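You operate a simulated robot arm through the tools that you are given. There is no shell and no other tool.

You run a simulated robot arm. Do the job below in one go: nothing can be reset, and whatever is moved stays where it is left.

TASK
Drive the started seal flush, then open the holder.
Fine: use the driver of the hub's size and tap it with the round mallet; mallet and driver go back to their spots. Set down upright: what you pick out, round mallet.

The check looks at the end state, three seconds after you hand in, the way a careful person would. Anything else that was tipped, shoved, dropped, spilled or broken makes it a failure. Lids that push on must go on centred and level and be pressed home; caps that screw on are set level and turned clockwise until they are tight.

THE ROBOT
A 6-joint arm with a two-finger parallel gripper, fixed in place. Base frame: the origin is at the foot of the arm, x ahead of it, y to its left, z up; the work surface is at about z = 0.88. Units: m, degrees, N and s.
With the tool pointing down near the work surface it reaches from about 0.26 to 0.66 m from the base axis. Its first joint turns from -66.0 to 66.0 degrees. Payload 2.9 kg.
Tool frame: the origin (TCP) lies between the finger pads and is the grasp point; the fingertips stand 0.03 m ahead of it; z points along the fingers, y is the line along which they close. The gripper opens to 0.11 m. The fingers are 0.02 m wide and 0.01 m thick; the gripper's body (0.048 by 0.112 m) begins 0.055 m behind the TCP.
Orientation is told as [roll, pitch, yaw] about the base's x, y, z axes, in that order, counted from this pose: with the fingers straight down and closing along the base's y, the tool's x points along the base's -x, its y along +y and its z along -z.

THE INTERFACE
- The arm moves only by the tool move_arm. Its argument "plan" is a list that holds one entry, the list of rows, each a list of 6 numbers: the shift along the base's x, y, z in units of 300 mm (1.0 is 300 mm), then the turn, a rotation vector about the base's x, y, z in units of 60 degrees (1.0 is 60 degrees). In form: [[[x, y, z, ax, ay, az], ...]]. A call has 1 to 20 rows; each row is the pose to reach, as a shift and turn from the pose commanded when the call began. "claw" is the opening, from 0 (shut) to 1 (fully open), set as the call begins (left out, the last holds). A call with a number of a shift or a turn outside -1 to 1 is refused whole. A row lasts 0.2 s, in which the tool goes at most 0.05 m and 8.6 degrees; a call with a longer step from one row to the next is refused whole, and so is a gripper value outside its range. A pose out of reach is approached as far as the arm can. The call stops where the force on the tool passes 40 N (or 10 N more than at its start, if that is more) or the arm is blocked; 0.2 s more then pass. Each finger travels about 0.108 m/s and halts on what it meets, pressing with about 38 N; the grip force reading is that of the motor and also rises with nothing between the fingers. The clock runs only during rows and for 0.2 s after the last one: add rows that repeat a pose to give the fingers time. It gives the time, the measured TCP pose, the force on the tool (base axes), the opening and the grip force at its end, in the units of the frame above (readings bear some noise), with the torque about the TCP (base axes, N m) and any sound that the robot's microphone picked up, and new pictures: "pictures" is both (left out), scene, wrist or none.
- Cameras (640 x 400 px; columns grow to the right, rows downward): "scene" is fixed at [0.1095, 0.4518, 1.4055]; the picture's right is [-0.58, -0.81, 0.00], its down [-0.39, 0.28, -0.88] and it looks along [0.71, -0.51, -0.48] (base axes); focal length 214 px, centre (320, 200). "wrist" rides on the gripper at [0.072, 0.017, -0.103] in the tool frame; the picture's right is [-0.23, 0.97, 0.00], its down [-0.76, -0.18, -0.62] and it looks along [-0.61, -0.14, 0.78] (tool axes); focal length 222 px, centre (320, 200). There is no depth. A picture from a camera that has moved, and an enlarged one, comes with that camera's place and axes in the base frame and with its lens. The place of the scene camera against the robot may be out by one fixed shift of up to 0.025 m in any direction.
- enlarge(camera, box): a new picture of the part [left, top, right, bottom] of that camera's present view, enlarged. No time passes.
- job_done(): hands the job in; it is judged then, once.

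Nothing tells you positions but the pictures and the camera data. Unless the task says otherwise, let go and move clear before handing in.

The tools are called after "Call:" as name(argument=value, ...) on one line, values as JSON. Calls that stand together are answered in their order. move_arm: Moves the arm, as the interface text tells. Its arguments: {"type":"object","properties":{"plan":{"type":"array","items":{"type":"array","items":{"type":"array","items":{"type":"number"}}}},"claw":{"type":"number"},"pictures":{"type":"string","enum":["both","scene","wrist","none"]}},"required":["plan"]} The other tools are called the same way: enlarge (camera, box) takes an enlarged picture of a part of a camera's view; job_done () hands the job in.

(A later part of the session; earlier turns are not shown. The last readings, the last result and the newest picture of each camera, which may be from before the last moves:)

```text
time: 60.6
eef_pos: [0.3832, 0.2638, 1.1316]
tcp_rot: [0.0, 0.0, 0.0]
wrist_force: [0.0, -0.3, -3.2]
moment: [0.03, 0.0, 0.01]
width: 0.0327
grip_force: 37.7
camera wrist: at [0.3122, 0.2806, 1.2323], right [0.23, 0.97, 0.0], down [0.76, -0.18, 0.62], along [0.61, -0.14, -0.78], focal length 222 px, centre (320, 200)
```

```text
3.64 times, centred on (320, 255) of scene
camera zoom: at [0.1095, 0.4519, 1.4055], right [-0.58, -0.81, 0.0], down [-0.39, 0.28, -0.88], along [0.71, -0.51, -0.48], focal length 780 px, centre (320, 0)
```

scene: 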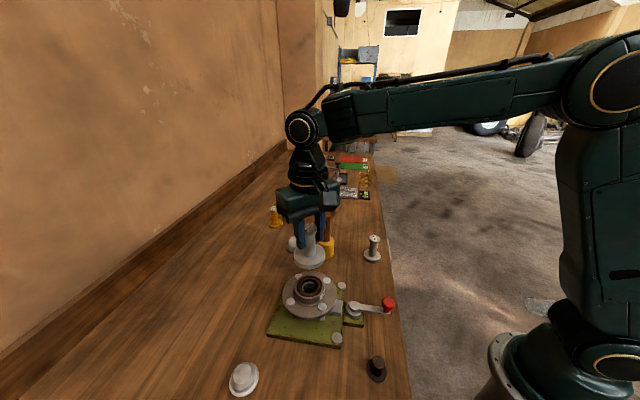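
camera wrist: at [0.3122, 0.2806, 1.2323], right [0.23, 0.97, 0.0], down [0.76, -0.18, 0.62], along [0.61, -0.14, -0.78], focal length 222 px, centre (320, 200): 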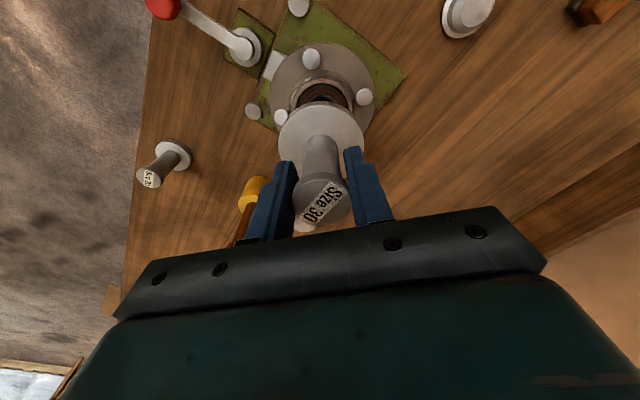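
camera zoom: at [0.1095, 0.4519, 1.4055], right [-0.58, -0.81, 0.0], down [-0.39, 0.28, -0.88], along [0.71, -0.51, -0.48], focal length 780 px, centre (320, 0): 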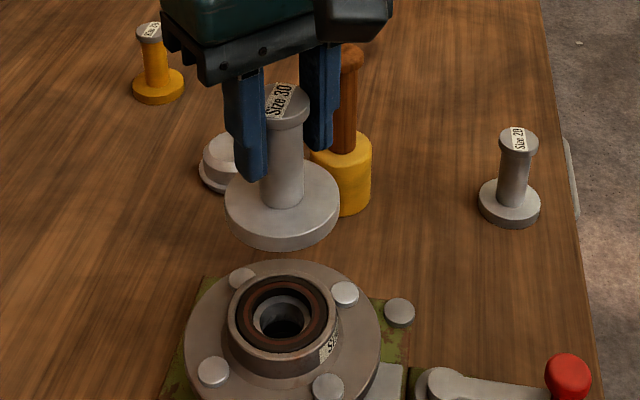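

The seal now sits level with the boss rim all around: flush. I carry the driver back to its original spot.

Call:
move_arm(plan=[[[-0.01, -0.1, 0, 0, 0, 0], [-0.024, -0.23, 0, 0, 0, 0], [-0.038, -0.36, 0, 0, 0, 0], [-0.052, -0.49, 0, 0, 0, 0], [-0.066, -0.6167, 0, 0, 0, 0], [-0.066, -0.6167, -0.12, 0, 0, 0], [-0.066, -0.6167, -0.24, 0, 0, 0], [-0.066, -0.6167, -0.36, 0, 0, 0], [-0.066, -0.6167, -0.46, 0, 0, 0], [-0.066, -0.6167, -0.46, 0, 0, 0]]], claw=0)

Call:
enlarge(camera="scene", box=[260, 220, 420, 320])

Call:
enlarge(camera="scene", box=[285, 262, 335, 302])

```text
time: 62.8
eef_pos: [0.3665, 0.0787, 0.9903]
tcp_rot: [0.1, -0.1, 0.0]
wrist_force: [0.5, -0.7, -1.3]
moment: [0.02, 0.0, 0.01]
width: 0.0328
grip_force: 38.1
camera wrist: at [0.2949, 0.0945, 1.0921], right [0.23, 0.97, 0.0], down [0.76, -0.18, 0.62], along [0.61, -0.14, -0.78], focal length 222 px, centre (320, 200)
```

scene: 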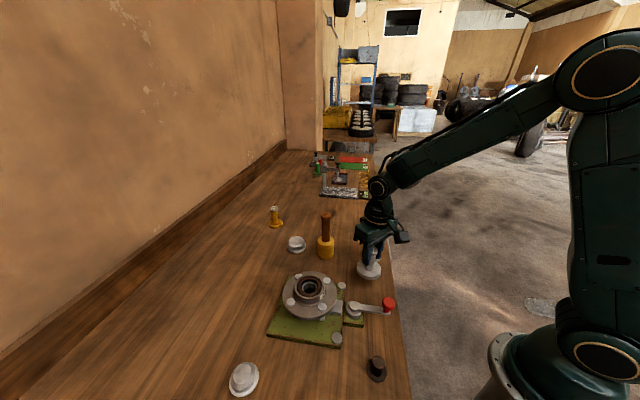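
wrist: 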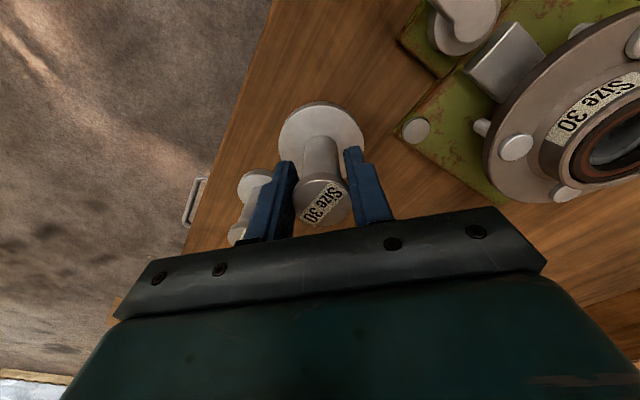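

```text
4.00 times, centred on (340, 270) of scene
camera zoom: at [0.1095, 0.4518, 1.4055], right [-0.58, -0.81, 0.0], down [-0.39, 0.28, -0.88], along [0.71, -0.51, -0.48], focal length 858 px, centre (240, -80)
```

zoom: 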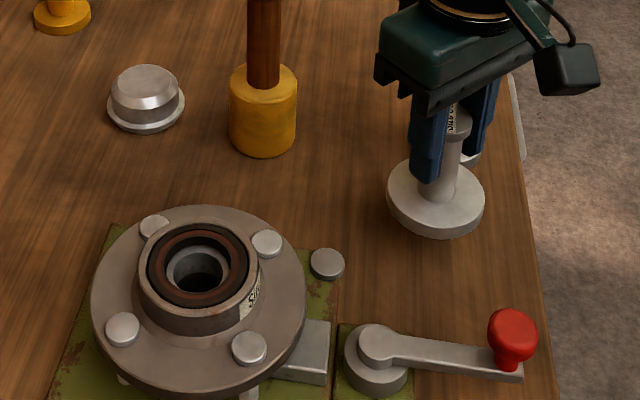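

```text
10.00 times, centred on (310, 282) of scene
camera zoom: at [0.1095, 0.4518, 1.4055], right [-0.58, -0.81, 0.0], down [-0.39, 0.28, -0.88], along [0.71, -0.51, -0.48], focal length 2145 px, centre (420, -620)
```

zoom: 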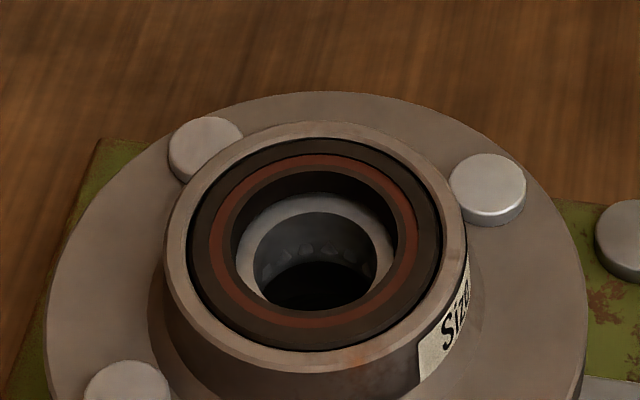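

Flush confirmed. I fine-adjust by ~2 mm and lower the driver toward the table.

Call:
move_arm(plan=[[[-0.0067, -0.0047, -0.04, 0, 0, 0], [-0.0067, -0.0047, -0.08, 0, 0, 0], [-0.0067, -0.0047, -0.11, 0, 0, 0], [-0.0067, -0.0047, -0.12, 0, 0, 0], [-0.0067, -0.0047, -0.12, 0, 0, 0]]], claw=0, pictures="none")

Call:
enlarge(camera="scene", box=[260, 220, 420, 320])

```text
time: 64.0
eef_pos: [0.3638, 0.0775, 0.9539]
tcp_rot: [0.0, 0.1, 0.0]
wrist_force: [-0.2, 0.5, -2.6]
moment: [0.02, 0.0, 0.0]
width: 0.0325
grip_force: 38.0
```

```text
4.00 times, centred on (340, 270) of scene
camera zoom: at [0.1095, 0.4518, 1.4055], right [-0.58, -0.81, 0.0], down [-0.39, 0.28, -0.88], along [0.71, -0.51, -0.48], focal length 858 px, centre (240, -80)
```

zoom: 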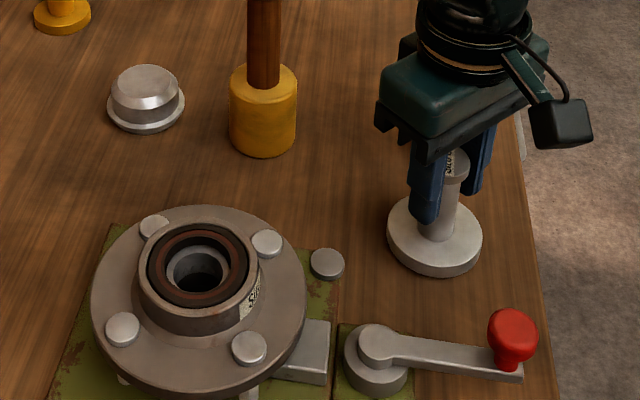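

Over its original mark; about 5 mm left. Creeping down.

Call:
move_arm(plan=[[[0, 0, -0.004, 0, 0, 0], [0, 0, -0.008, 0, 0, 0], [0, 0, -0.012, 0, 0, 0], [0, 0, -0.015, 0, 0, 0], [0, 0, -0.015, 0, 0, 0]]], claw=0, pictures="none")

```text
time: 65.2
eef_pos: [0.3646, 0.0791, 0.9513]
tcp_rot: [0.0, 0.0, 0.0]
wrist_force: [0.3, -0.2, -1.9]
moment: [-0.02, 0.04, 0.03]
width: 0.0328
grip_force: 37.8
```

Call:
move_arm(plan=[[[0, 0, -0.003, 0, 0, 0], [0, 0, -0.006, 0, 0, 0], [0, 0, -0.009, 0, 0, 0], [0, 0, -0.009, 0, 0, 0]]], claw=0, pictures="none")

Call:
enlarge(camera="scene", box=[260, 220, 420, 320])

```text
time: 66.2
eef_pos: [0.3639, 0.0791, 0.9499]
tcp_rot: [0.0, -0.2, -0.1]
wrist_force: [-6.0, -5.3, 24.6]
moment: [0.0, -0.2, -0.04]
width: 0.0328
grip_force: 38.2
```

```text
4.00 times, centred on (340, 270) of scene
camera zoom: at [0.1091, 0.4516, 1.4056], right [-0.58, -0.81, 0.0], down [-0.39, 0.28, -0.88], along [0.71, -0.51, -0.48], focal length 858 px, centre (240, -80)
```

zoom: 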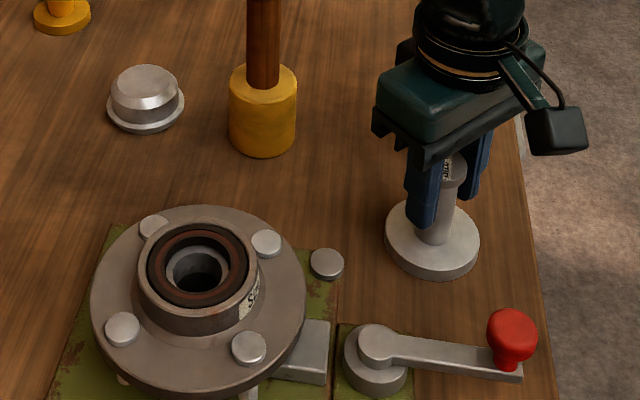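

Down on the table at its spot. Easing the pressure and releasing.

Call:
move_arm(plan=[[[0, 0, 0.004, 0, 0, 0], [0, 0, 0.004, 0, 0, 0]]], claw=0, pictures="none")

Call:
move_arm(plan=[[[0, 0, 0, 0, 0, 0], [0, 0, 0, 0, 0, 0], [0, 0, 0, 0, 0, 0]]], claw=0.65, pictures="none")

Call:
move_arm(plan=[[[0, 0, 0.03, 0, 0, 0], [0, 0, 0.15, 0, 0, 0], [0, 0, 0.3, 0, 0, 0], [0, 0, 0.45, 0, 0, 0], [0, 0, 0.6, 0, 0, 0], [0, 0, 0.6, 0, 0, 0]]], claw=0.65)

Call:
enlarge(camera="scene", box=[260, 220, 420, 320])

Call:
enlarge(camera="wrist", box=[260, 0, 500, 150])

```text
time: 66.8
eef_pos: [0.3643, 0.0793, 0.9501]
tcp_rot: [0.0, -0.1, -0.1]
wrist_force: [-2.5, -2.7, 17.0]
moment: [-0.04, -0.42, -0.09]
width: 0.0328
grip_force: 38.2
```

```text
time: 67.6
eef_pos: [0.3646, 0.0787, 0.9499]
tcp_rot: [0.0, 0.0, -0.1]
wrist_force: [0.1, -0.8, 0.6]
moment: [0.02, -0.05, -0.02]
width: 0.0715
grip_force: 0.1
```

```text
time: 69.0
eef_pos: [0.3625, 0.0778, 1.1302]
tcp_rot: [0.0, -0.1, 0.0]
wrist_force: [-1.5, 0.2, 0.0]
moment: [0.0, -0.02, 0.03]
width: 0.0716
grip_force: 0.0
camera wrist: at [0.2911, 0.0935, 1.2309], right [0.23, 0.97, 0.0], down [0.76, -0.18, 0.62], along [0.61, -0.14, -0.78], focal length 222 px, centre (320, 200)
```

scene: 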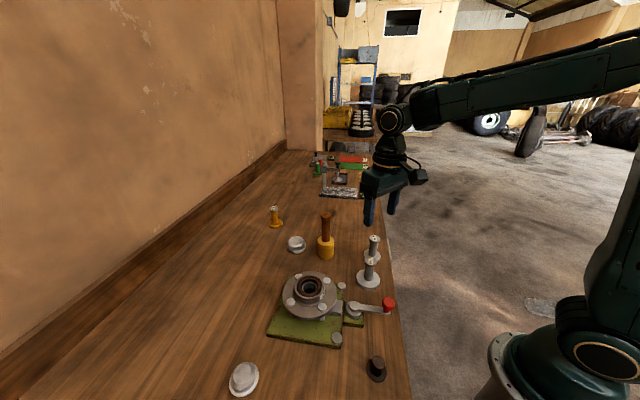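
wrist: 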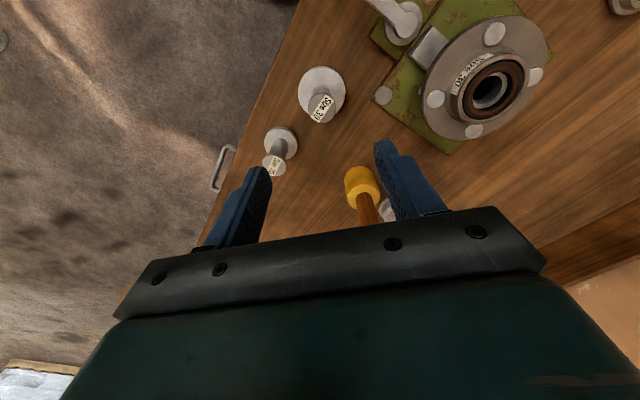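

```text
4.00 times, centred on (340, 270) of scene
camera zoom: at [0.1095, 0.4518, 1.4055], right [-0.58, -0.81, 0.0], down [-0.39, 0.28, -0.88], along [0.71, -0.51, -0.48], focal length 858 px, centre (240, -80)
```

zoom: 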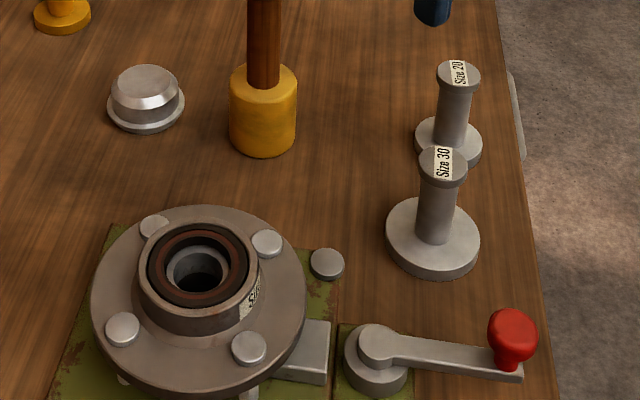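

```text
2.67 times, centred on (380, 75) of wrist
camera zoom: at [0.2911, 0.0935, 1.2309], right [0.23, 0.97, 0.0], down [0.76, -0.18, 0.62], along [0.61, -0.14, -0.78], focal length 592 px, centre (160, 533)
```

zoom: 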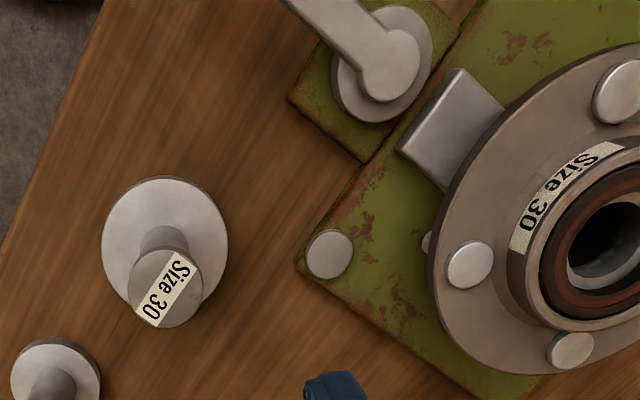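

Driver and mallet are both back. Now I study the clamp lever for its opening direction.

Call:
enlarge(camera="scene", box=[325, 285, 405, 335])

Call:
enlarge(camera="scene", box=[260, 300, 360, 350])

Call:
enlarge(camera="wrist", box=[350, 0, 450, 62])

```text
8.00 times, centred on (365, 310) of scene
camera zoom: at [0.1095, 0.4518, 1.4055], right [-0.58, -0.81, 0.0], down [-0.39, 0.28, -0.88], along [0.71, -0.51, -0.48], focal length 1716 px, centre (-40, -680)
```

zoom: 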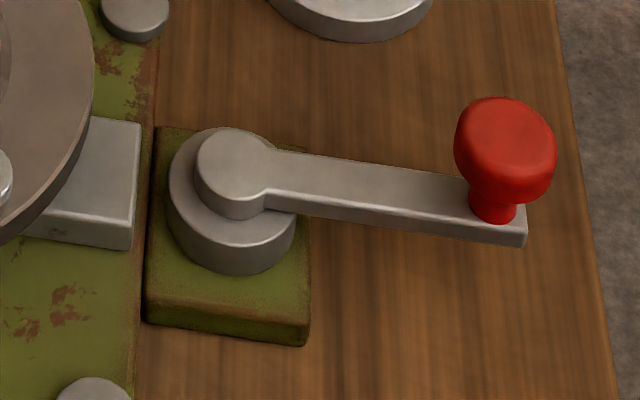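

```text
6.40 times, centred on (310, 325) of scene
camera zoom: at [0.1095, 0.4518, 1.4055], right [-0.58, -0.81, 0.0], down [-0.39, 0.28, -0.88], along [0.71, -0.51, -0.48], focal length 1373 px, centre (384, -600)
```

zoom: 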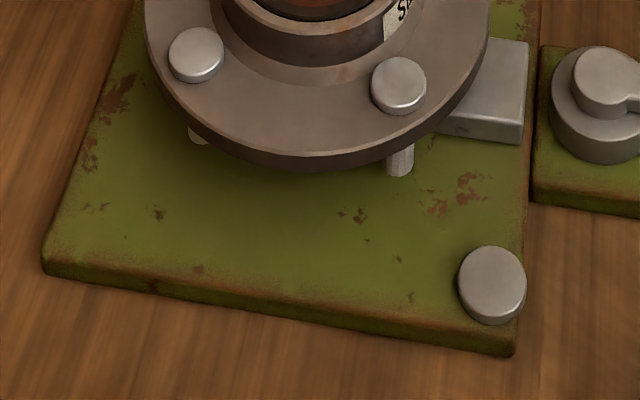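

```text
6.40 times, centred on (400, 31) of wrist
camera zoom: at [0.2911, 0.0935, 1.2309], right [0.23, 0.97, 0.0], down [0.76, -0.18, 0.62], along [0.61, -0.14, -0.78], focal length 1422 px, centre (-192, 1282)
```

zoom: 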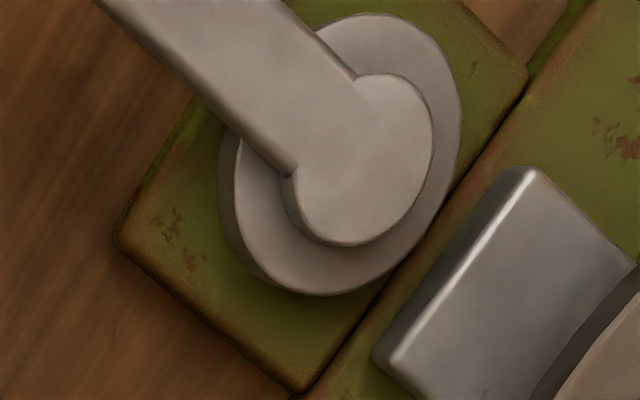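

No markings, so I'll grip the red knob and feel which way the lever turns. First I hover above the knob to locate it exactly.

Call:
move_arm(plan=[[[-0.085, 0.045, -0.02, 0, 0, 0], [-0.17, 0.09, -0.06, 0, 0, 0], [-0.255, 0.135, -0.1, 0, 0, 0], [-0.333, 0.18, -0.133, 0, 0, 0], [-0.333, 0.18, -0.133, 0, 0, 0]]], claw=0.6)

Call:
enlarge(camera="wrist", box=[220, 60, 420, 220])

Call:
enlarge(camera="scene", box=[325, 265, 415, 335])

```text
time: 70.2
eef_pos: [0.2638, 0.1321, 1.0906]
tcp_rot: [0.0, -0.2, 0.1]
wrist_force: [-0.2, -0.1, 0.4]
moment: [-0.01, 0.03, -0.01]
width: 0.066
grip_force: 0.1
camera wrist: at [0.1924, 0.1482, 1.1933], right [0.23, 0.97, 0.0], down [0.76, -0.18, 0.62], along [0.61, -0.14, -0.78], focal length 222 px, centre (320, 200)
```

scene: 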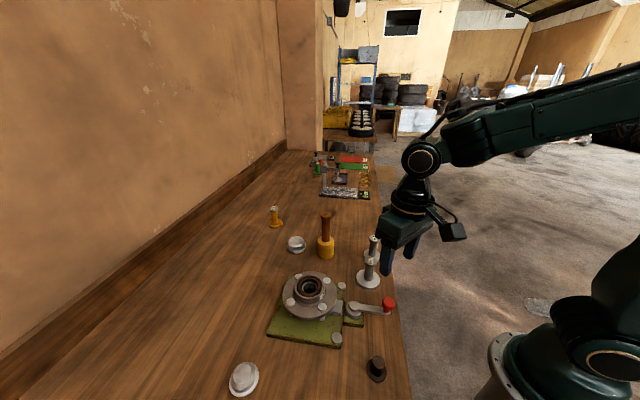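
wrist: 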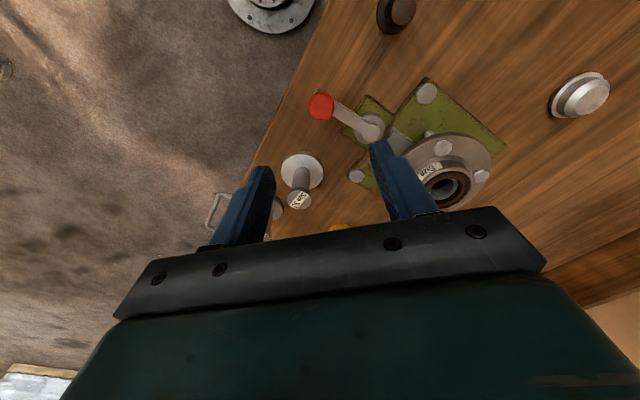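

```text
2.50 times, centred on (320, 140) of wrist
camera zoom: at [0.1924, 0.1482, 1.1933], right [0.23, 0.97, 0.0], down [0.76, -0.18, 0.62], along [0.61, -0.14, -0.78], focal length 555 px, centre (320, 350)
```

zoom: 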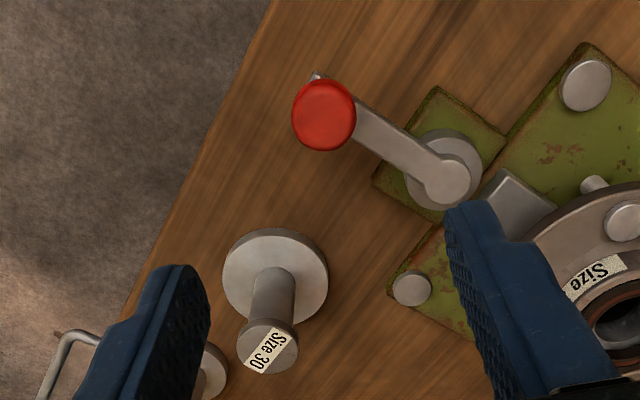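

```text
5.71 times, centred on (370, 300) of scene
camera zoom: at [0.1095, 0.4518, 1.4055], right [-0.58, -0.81, 0.0], down [-0.39, 0.28, -0.88], along [0.71, -0.51, -0.48], focal length 1226 px, centre (34, -371)
```

zoom: 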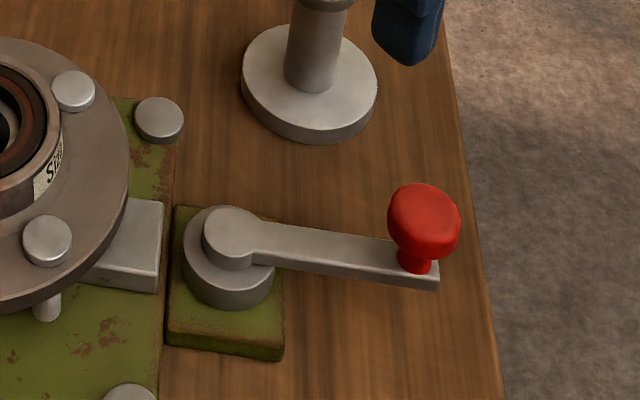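

Knob is close under the gripper. I descend to just above it and re-measure.

Call:
move_arm(plan=[[[-0.007, 0.007, -0.1, 0, 0, 0], [-0.007, 0.007, -0.2, 0, 0, 0], [-0.007, 0.007, -0.3, 0, 0, 0], [-0.007, 0.007, -0.3, 0, 0, 0]]], claw=0.6)

Call:
enlarge(camera="wrist", box=[220, 60, 420, 220])

Call:
enlarge(camera="scene", box=[325, 245, 425, 335])

```text
time: 71.2
eef_pos: [0.2646, 0.134, 0.9994]
tcp_rot: [0.0, 0.1, -0.1]
wrist_force: [1.1, 0.9, 0.4]
moment: [-0.01, 0.01, 0.0]
width: 0.0659
grip_force: 0.1
camera wrist: at [0.1912, 0.151, 1.1016], right [0.23, 0.97, 0.0], down [0.76, -0.18, 0.62], along [0.61, -0.14, -0.78], focal length 222 px, centre (320, 200)
```

scene: 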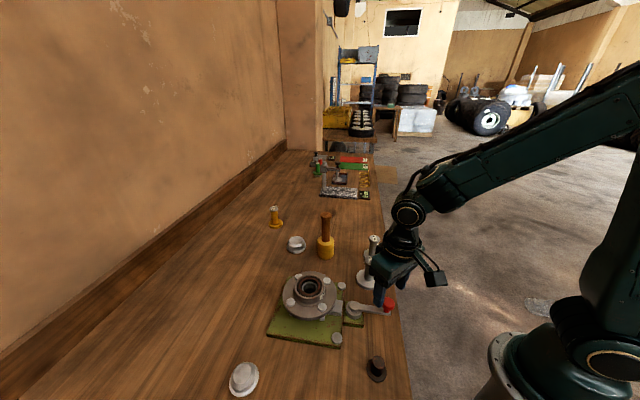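
wrist: 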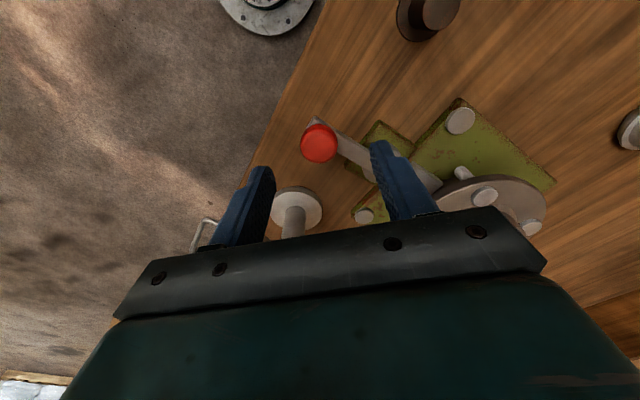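

```text
2.50 times, centred on (320, 140) of wrist
camera zoom: at [0.1912, 0.151, 1.1016], right [0.23, 0.97, 0.0], down [0.76, -0.18, 0.62], along [0.61, -0.14, -0.78], focal length 555 px, centre (320, 350)
```

zoom: 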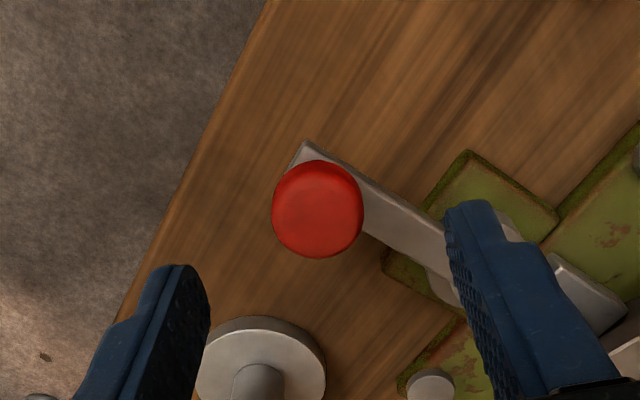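

```text
4.44 times, centred on (375, 290) of scene
camera zoom: at [0.1095, 0.4518, 1.4055], right [-0.58, -0.81, 0.0], down [-0.39, 0.28, -0.88], along [0.71, -0.51, -0.48], focal length 953 px, centre (76, -200)
```

zoom: 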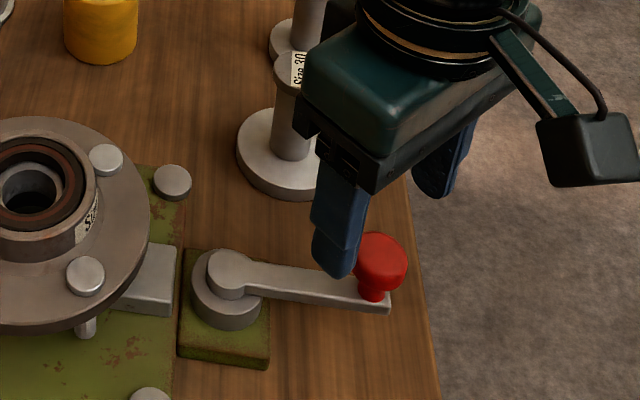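

Knob is ~5 mm to -x of the gripper centre. I adjust and lower the fingers around it.

Call:
move_arm(plan=[[[-0.0167, 0.005, 0, 0, 0, 0], [-0.0167, 0.005, -0.06, 0, 0, 0], [-0.0167, 0.005, -0.12, 0, 0, 0], [-0.0167, 0.005, -0.12, 0, 0, 0]]], claw=0.6)

Call:
enlarge(camera="wrist", box=[220, 80, 420, 240])

Call:
enlarge(camera="scene", box=[325, 245, 425, 335])

```text
time: 72.2
eef_pos: [0.2585, 0.137, 0.9652]
tcp_rot: [-0.1, -0.1, 0.0]
wrist_force: [0.0, -0.3, 0.8]
moment: [-0.02, -0.01, 0.0]
width: 0.0659
grip_force: 0.2
camera wrist: at [0.186, 0.1537, 1.0672], right [0.23, 0.97, 0.0], down [0.76, -0.18, 0.62], along [0.61, -0.14, -0.78], focal length 222 px, centre (320, 200)
```

scene: 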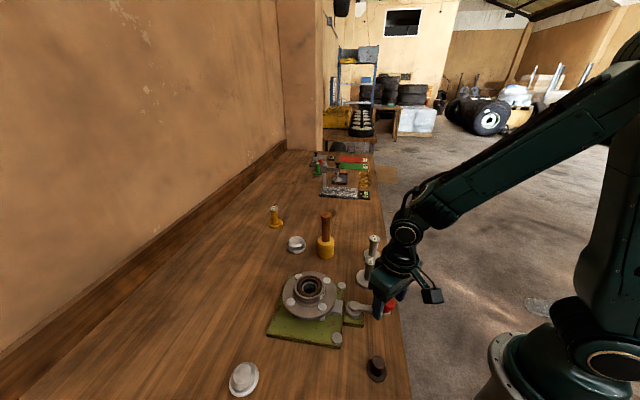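
wrist: 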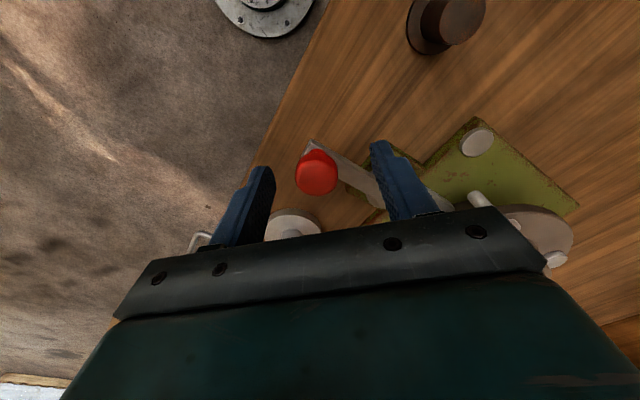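

```text
2.50 times, centred on (320, 160) of wrist
camera zoom: at [0.186, 0.1537, 1.0672], right [0.23, 0.97, 0.0], down [0.76, -0.18, 0.62], along [0.61, -0.14, -0.78], focal length 555 px, centre (320, 300)
```

zoom: 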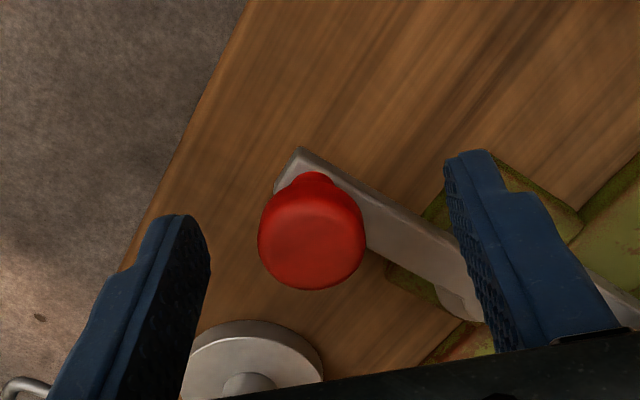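

```text
4.44 times, centred on (375, 290) of scene
camera zoom: at [0.1095, 0.4518, 1.4055], right [-0.58, -0.81, 0.0], down [-0.39, 0.28, -0.88], along [0.71, -0.51, -0.48], focal length 953 px, centre (76, -200)
```

zoom: 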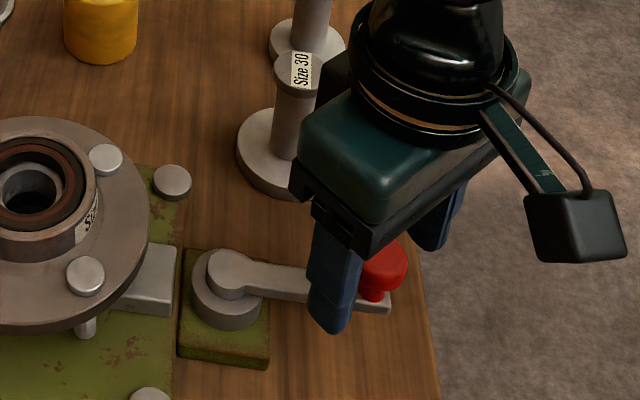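

Fingers bracket the knob with the tips above the lever arm. Small shift and close on the knob.

Call:
move_arm(plan=[[[-0.01, 0, 0, 0, 0, 0], [-0.01, 0, 0, 0, 0, 0]]], claw=0.6, pictures="none")

Call:
move_arm(plan=[[[0, 0, 0, 0, 0, 0], [0, 0, 0, 0, 0, 0], [0, 0, 0, 0, 0, 0], [0, 0, 0, 0, 0, 0]]], claw=0)

Call:
enlarge(camera="wrist", box=[220, 80, 420, 240])

Call:
enlarge(camera="scene", box=[325, 245, 425, 335])

```text
time: 72.8
eef_pos: [0.2553, 0.1366, 0.9646]
tcp_rot: [0.0, -0.1, 0.0]
wrist_force: [-0.1, 0.8, -0.4]
moment: [0.02, -0.03, 0.05]
width: 0.0659
grip_force: 0.0
```

```text
time: 73.8
eef_pos: [0.254, 0.137, 0.9648]
tcp_rot: [-0.1, 0.0, -0.1]
wrist_force: [-6.3, -10.2, 4.6]
moment: [-0.29, 0.14, -0.27]
width: 0.0272
grip_force: 45.1
camera wrist: at [0.1824, 0.1525, 1.0663], right [0.23, 0.97, 0.0], down [0.76, -0.18, 0.62], along [0.61, -0.14, -0.78], focal length 222 px, centre (320, 200)
```

scene: 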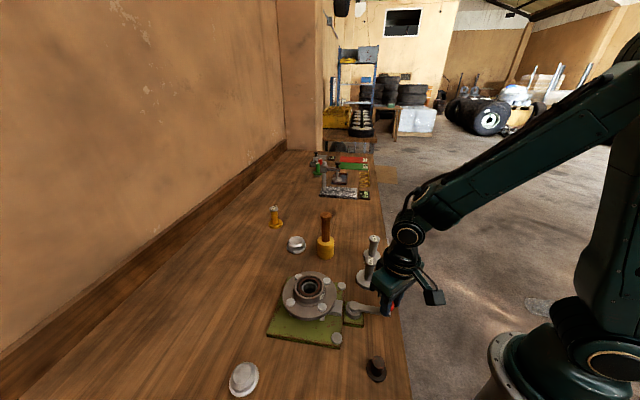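
wrist: 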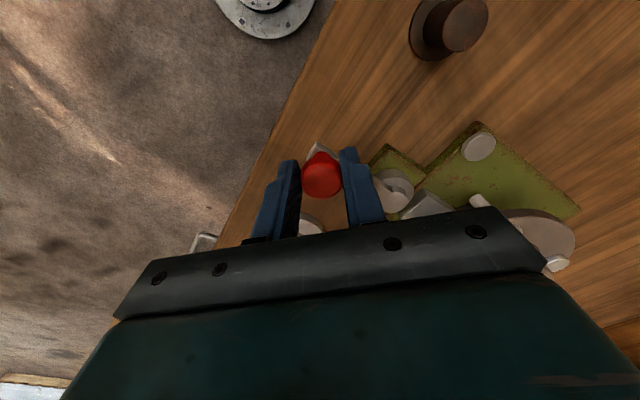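

```text
2.50 times, centred on (320, 160) of wrist
camera zoom: at [0.1824, 0.1525, 1.0663], right [0.23, 0.97, 0.0], down [0.76, -0.18, 0.62], along [0.61, -0.14, -0.78], focal length 555 px, centre (320, 300)
```

zoom: 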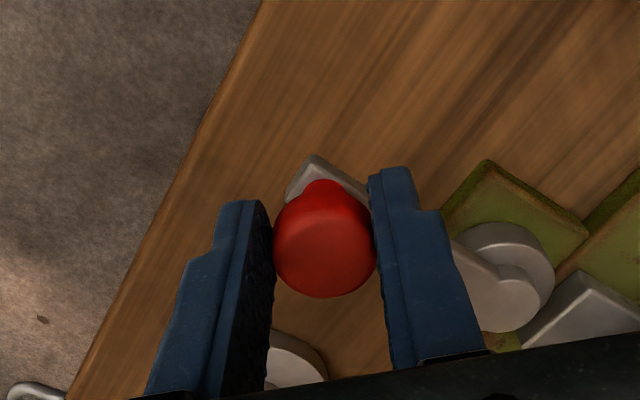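

```text
4.44 times, centred on (375, 290) of scene
camera zoom: at [0.1093, 0.4516, 1.4056], right [-0.58, -0.81, 0.0], down [-0.39, 0.28, -0.88], along [0.71, -0.51, -0.48], focal length 953 px, centre (76, -200)
```

zoom: 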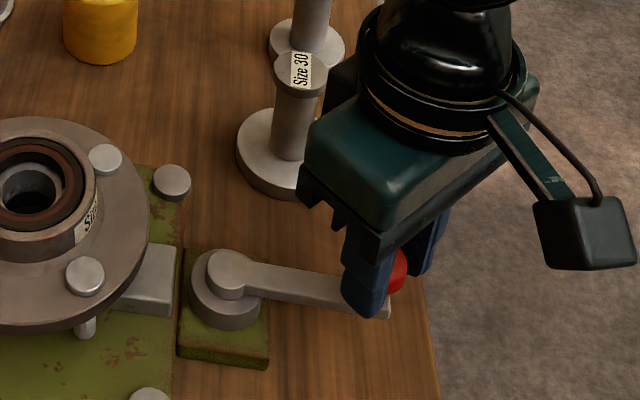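

Knob is gripped. I probe a small move in the clockwise direction and read the force.

Call:
move_arm(plan=[[[-0.007, 0.004, 0, 0, 0, 0], [-0.012, 0.009, 0, 0, 0, 0], [-0.012, 0.009, 0, 0, 0, 0]]], claw=0, pictures="none")

```text
time: 74.6
eef_pos: [0.2524, 0.1395, 0.964]
tcp_rot: [0.0, -0.2, 0.0]
wrist_force: [-6.0, -12.1, 24.5]
moment: [-0.29, -0.24, -0.46]
width: 0.0273
grip_force: 45.1
```

A vertical force appeared; let me look before going on.

Call:
enlarge(camera="scene", box=[335, 265, 415, 335])

Call:
enlarge(camera="wrist", box=[260, 120, 400, 220])

```text
5.71 times, centred on (375, 300) of scene
camera zoom: at [0.1091, 0.4514, 1.4057], right [-0.58, -0.81, 0.0], down [-0.39, 0.28, -0.88], along [0.71, -0.51, -0.48], focal length 1226 px, centre (6, -371)
```

zoom: 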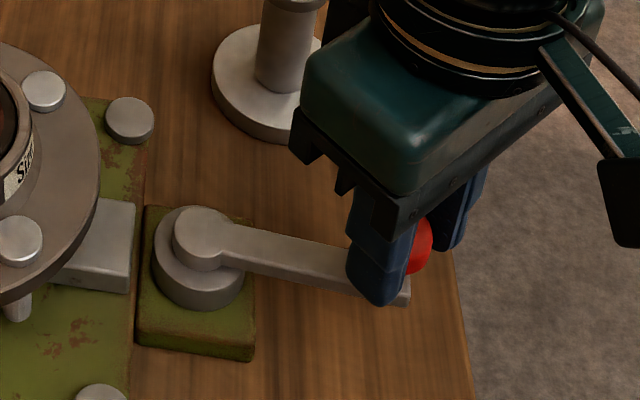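

```text
4.00 times, centred on (330, 170) of wrist
camera zoom: at [0.1791, 0.1554, 1.0655], right [0.23, 0.97, 0.0], down [0.76, -0.18, 0.63], along [0.61, -0.14, -0.78], focal length 888 px, centre (280, 320)
```

zoom: 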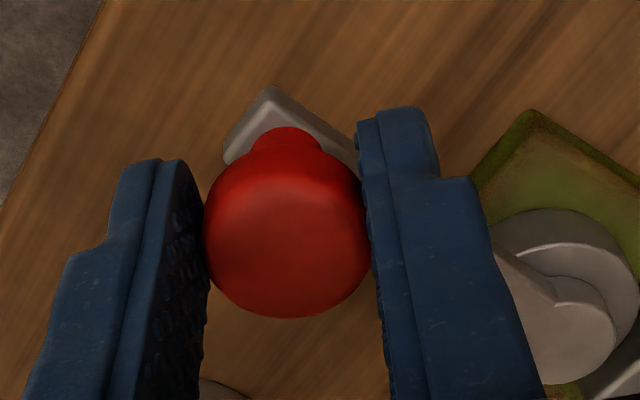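

The lever does rotate clockwise. The fingertip seems to press on the arm's top, so I release, raise 6 mm and regrip.

Call:
move_arm(plan=[[[0, 0, 0, 0, 0, 0], [0, 0, 0.01, 0, 0, 0], [0, 0, 0.02, 0, 0, 0], [0, 0, 0.02, 0, 0, 0]]], claw=0.45)

Call:
enlarge(camera="wrist", box=[240, 80, 440, 220])

Call:
enlarge(camera="scene", box=[335, 265, 415, 335])

```text
time: 75.6
eef_pos: [0.2512, 0.1383, 0.9691]
tcp_rot: [0.0, -0.2, 0.0]
wrist_force: [-0.7, 0.4, -0.2]
moment: [-0.02, -0.03, 0.05]
width: 0.0495
grip_force: 0.0
camera wrist: at [0.1785, 0.1554, 1.0709], right [0.23, 0.97, 0.0], down [0.76, -0.18, 0.62], along [0.61, -0.14, -0.78], focal length 222 px, centre (320, 200)
```

scene: 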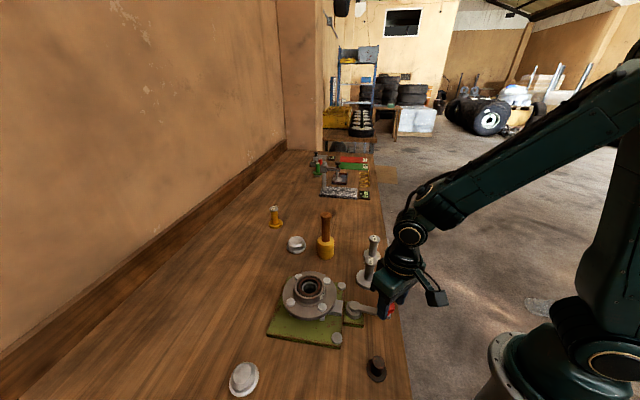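
wrist: 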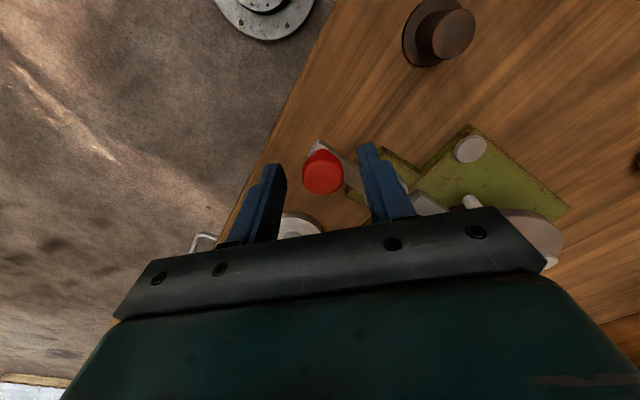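

```text
2.86 times, centred on (340, 150) of wrist
camera zoom: at [0.1785, 0.1554, 1.0709], right [0.23, 0.97, 0.0], down [0.76, -0.18, 0.62], along [0.61, -0.14, -0.78], focal length 635 px, centre (263, 343)
```

zoom: 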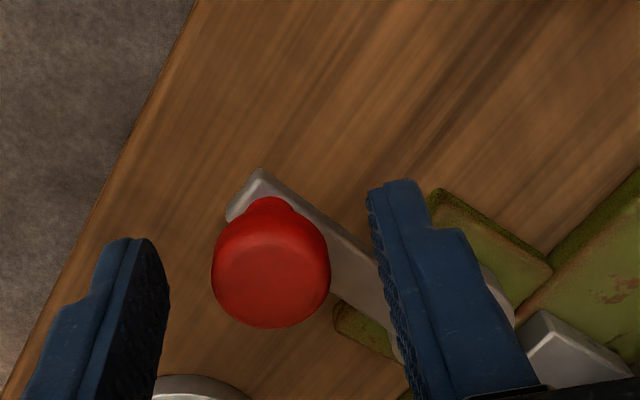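

```text
5.71 times, centred on (375, 300) of scene
camera zoom: at [0.1095, 0.4518, 1.4055], right [-0.58, -0.81, 0.0], down [-0.39, 0.28, -0.88], along [0.71, -0.51, -0.48], focal length 1226 px, centre (6, -371)
```

zoom: 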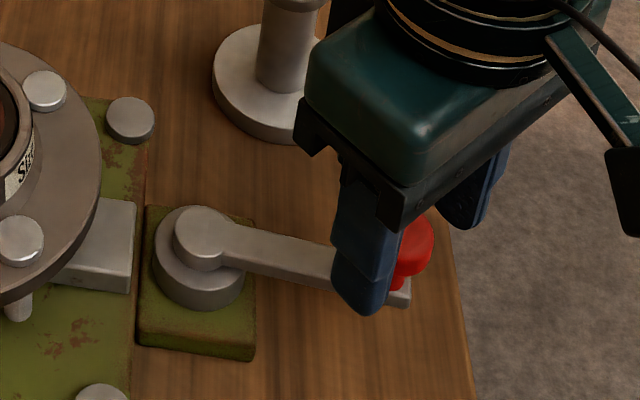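

It has moved ~7 mm clockwise and stayed. I regrip the knob and follow the clockwise arc in stages.

Call:
move_arm(plan=[[[-0.005, 0.008, 0, 0, 0, 0], [-0.005, 0.008, 0, 0, 0, 0]]], claw=0.45, pictures="none")

Call:
move_arm(plan=[[[0, 0, 0, 0, 0, 0], [0, 0, 0, 0, 0, 0], [0, 0, 0, 0, 0, 0]]], claw=0, pictures="none")

Call:
move_arm(plan=[[[-0.007, 0.015, 0, 0, 0, 0], [-0.014, 0.03, 0, 0, 0, 0], [-0.014, 0.03, 0, 0, 0, 0]]], claw=0)

Call:
enlarge(camera="scene", box=[335, 265, 415, 335])

```text
time: 76.2
eef_pos: [0.2492, 0.1402, 0.9697]
tcp_rot: [-0.1, -0.1, 0.0]
wrist_force: [0.2, 0.3, 0.6]
moment: [0.04, 0.01, 0.0]
width: 0.0497
grip_force: 0.0
```

```text
time: 77.0
eef_pos: [0.2489, 0.1407, 0.9693]
tcp_rot: [-0.1, 0.1, 0.0]
wrist_force: [-2.6, -3.7, 3.1]
moment: [-0.13, 0.1, -0.12]
width: 0.0271
grip_force: 45.5
```

```text
time: 77.8
eef_pos: [0.244, 0.1495, 0.9697]
tcp_rot: [-0.3, 0.1, 0.0]
wrist_force: [-6.5, -9.4, -6.9]
moment: [-0.41, 0.05, -0.44]
width: 0.0269
grip_force: 44.7
camera wrist: at [0.1721, 0.166, 1.0716], right [0.23, 0.97, 0.0], down [0.76, -0.18, 0.62], along [0.61, -0.14, -0.78], focal length 222 px, centre (320, 200)
```

scene: 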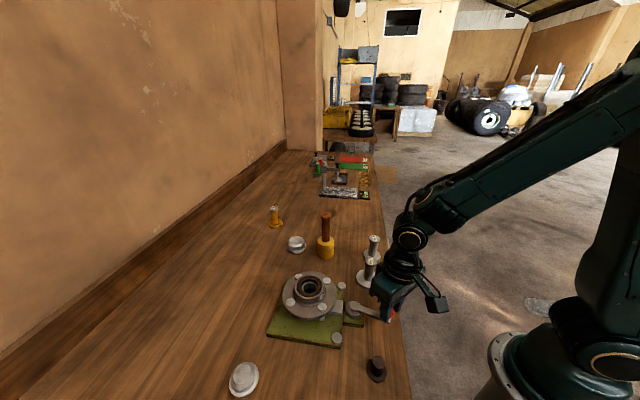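
wrist: 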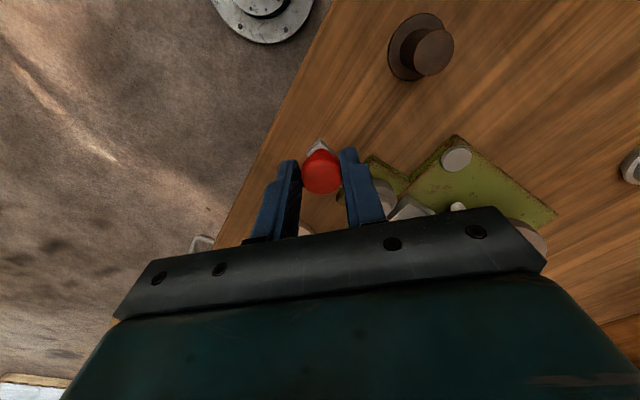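

```text
5.71 times, centred on (375, 300) of scene
camera zoom: at [0.1094, 0.4516, 1.4056], right [-0.58, -0.81, 0.0], down [-0.39, 0.28, -0.88], along [0.71, -0.51, -0.48], focal length 1226 px, centre (6, -371)
```

zoom: 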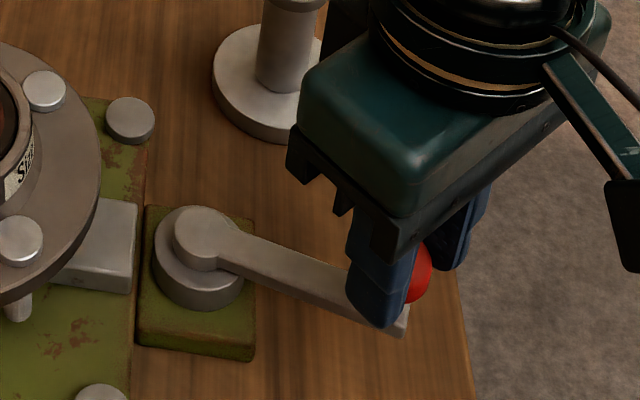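

The lever turns smoothly with ~5 N. Continuing along the arc.

Call:
move_arm(plan=[[[-0.009, 0.016, 0, 0, 0, 0], [-0.0173, 0.0317, 0, 0, 0, 0], [-0.024, 0.053, 0, 0, 0, 0], [-0.0293, 0.076, 0, 0, 0, 0], [-0.032, 0.099, 0, 0, 0, 0], [-0.0333, 0.1217, 0, 0, 0, 0], [-0.0333, 0.1217, 0, 0, 0, 0]]], claw=0)

Call:
enlarge(camera="scene", box=[325, 265, 415, 345])

Call:
enlarge(camera="wrist", box=[240, 80, 440, 220])

```text
time: 79.4
eef_pos: [0.2356, 0.1867, 0.97]
tcp_rot: [0.1, -0.1, 0.0]
wrist_force: [0.8, -4.8, 11.4]
moment: [-0.25, -0.4, -0.4]
width: 0.0272
grip_force: 45.0
camera wrist: at [0.1629, 0.2028, 1.072], right [0.23, 0.97, 0.0], down [0.76, -0.18, 0.63], along [0.61, -0.14, -0.78], focal length 222 px, centre (320, 200)
```

scene: 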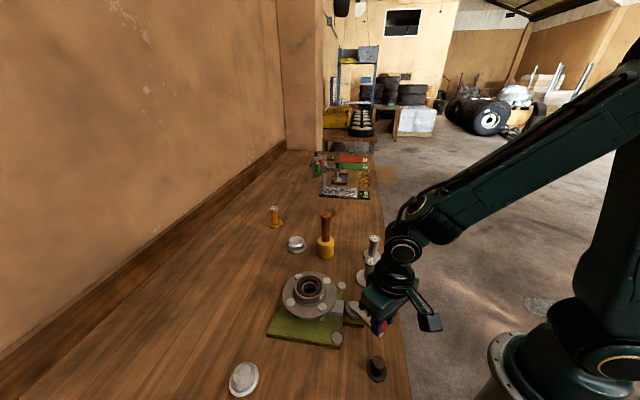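
wrist: 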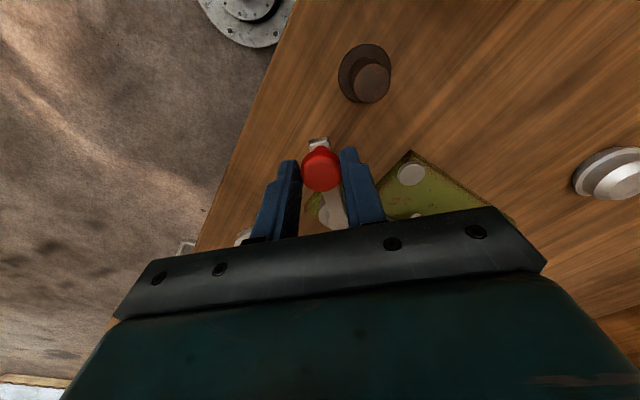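

```text
5.00 times, centred on (370, 305) of scene
camera zoom: at [0.1094, 0.4516, 1.4056], right [-0.58, -0.81, 0.0], down [-0.39, 0.28, -0.88], along [0.71, -0.51, -0.48], focal length 1072 px, centre (70, -325)
```

zoom: 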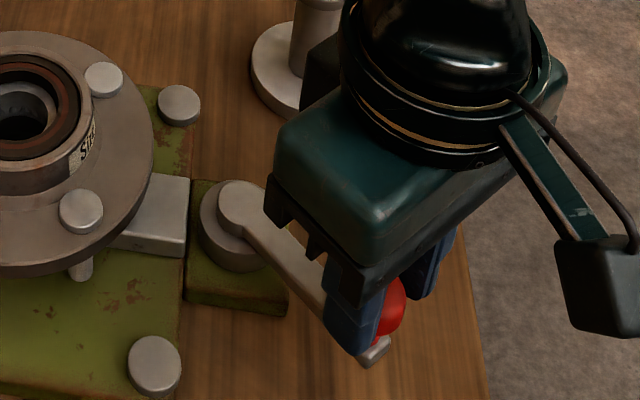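

```text
2.86 times, centred on (340, 150) of wrist
camera zoom: at [0.1629, 0.2028, 1.072], right [0.23, 0.97, 0.0], down [0.76, -0.18, 0.63], along [0.61, -0.14, -0.78], focal length 635 px, centre (263, 343)
```

zoom: 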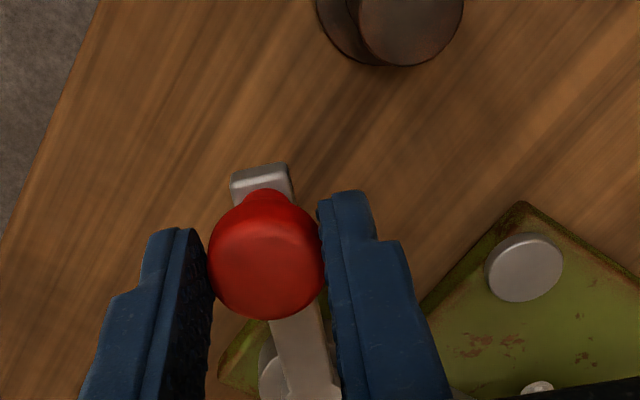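

About 50° turned. The small brown part nearby stays clear of the path; continuing the arc to ~90°.

Call:
move_arm(plan=[[[0.001, 0.023, 0, 0, 0, 0], [0.004, 0.0457, 0, 0, 0, 0], [0.009, 0.068, 0, 0, 0, 0], [0.016, 0.09, 0, 0, 0, 0], [0.025, 0.111, 0, 0, 0, 0], [0.0353, 0.1317, 0, 0, 0, 0], [0.0353, 0.1317, 0, 0, 0, 0]]], claw=0)

Call:
enlarge(camera="scene", box=[315, 265, 405, 365])

Call:
enlarge(camera="wrist", box=[240, 80, 440, 220])

```text
time: 81.0
eef_pos: [0.2432, 0.2247, 0.9681]
tcp_rot: [-0.2, 0.1, 0.0]
wrist_force: [-6.1, -8.1, 3.5]
moment: [-0.27, 0.16, -0.42]
width: 0.0269
grip_force: 45.0
camera wrist: at [0.1722, 0.2415, 1.0694], right [0.23, 0.97, 0.0], down [0.76, -0.18, 0.62], along [0.61, -0.14, -0.78], focal length 222 px, centre (320, 200)
```

scene: 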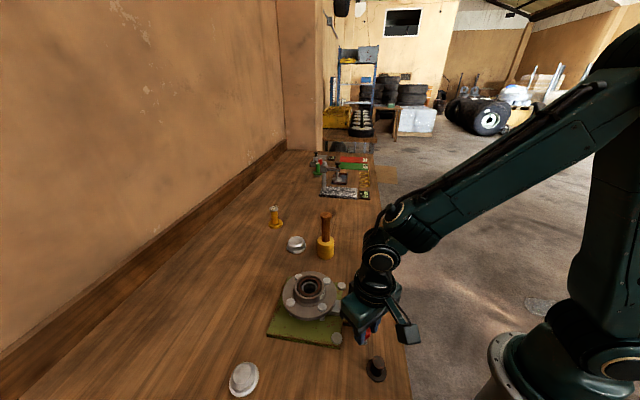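
wrist: 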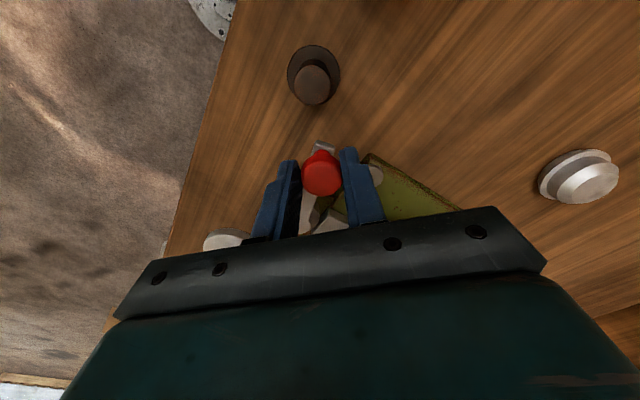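

```text
4.00 times, centred on (360, 315) of scene
camera zoom: at [0.1093, 0.4516, 1.4056], right [-0.58, -0.81, 0.0], down [-0.39, 0.28, -0.88], along [0.71, -0.51, -0.48], focal length 858 px, centre (160, -260)
```

zoom: 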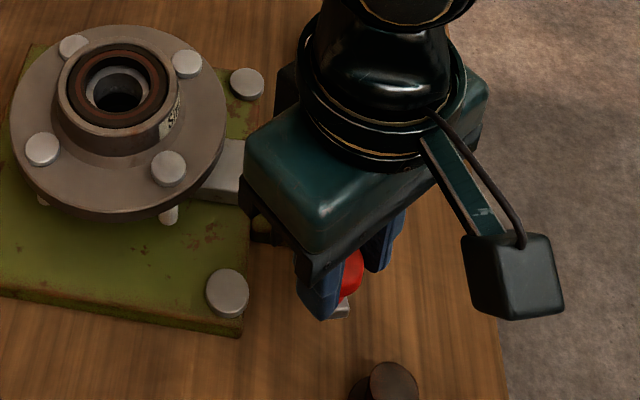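

```text
2.86 times, centred on (340, 150) of wrist
camera zoom: at [0.1722, 0.2415, 1.0694], right [0.23, 0.97, 0.0], down [0.76, -0.18, 0.62], along [0.61, -0.14, -0.78], focal length 635 px, centre (263, 343)
```

zoom: 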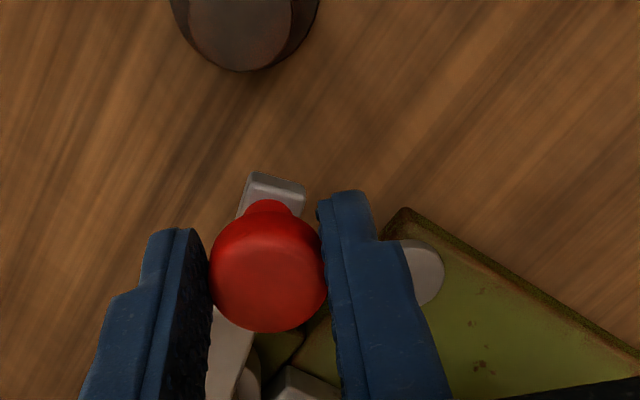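

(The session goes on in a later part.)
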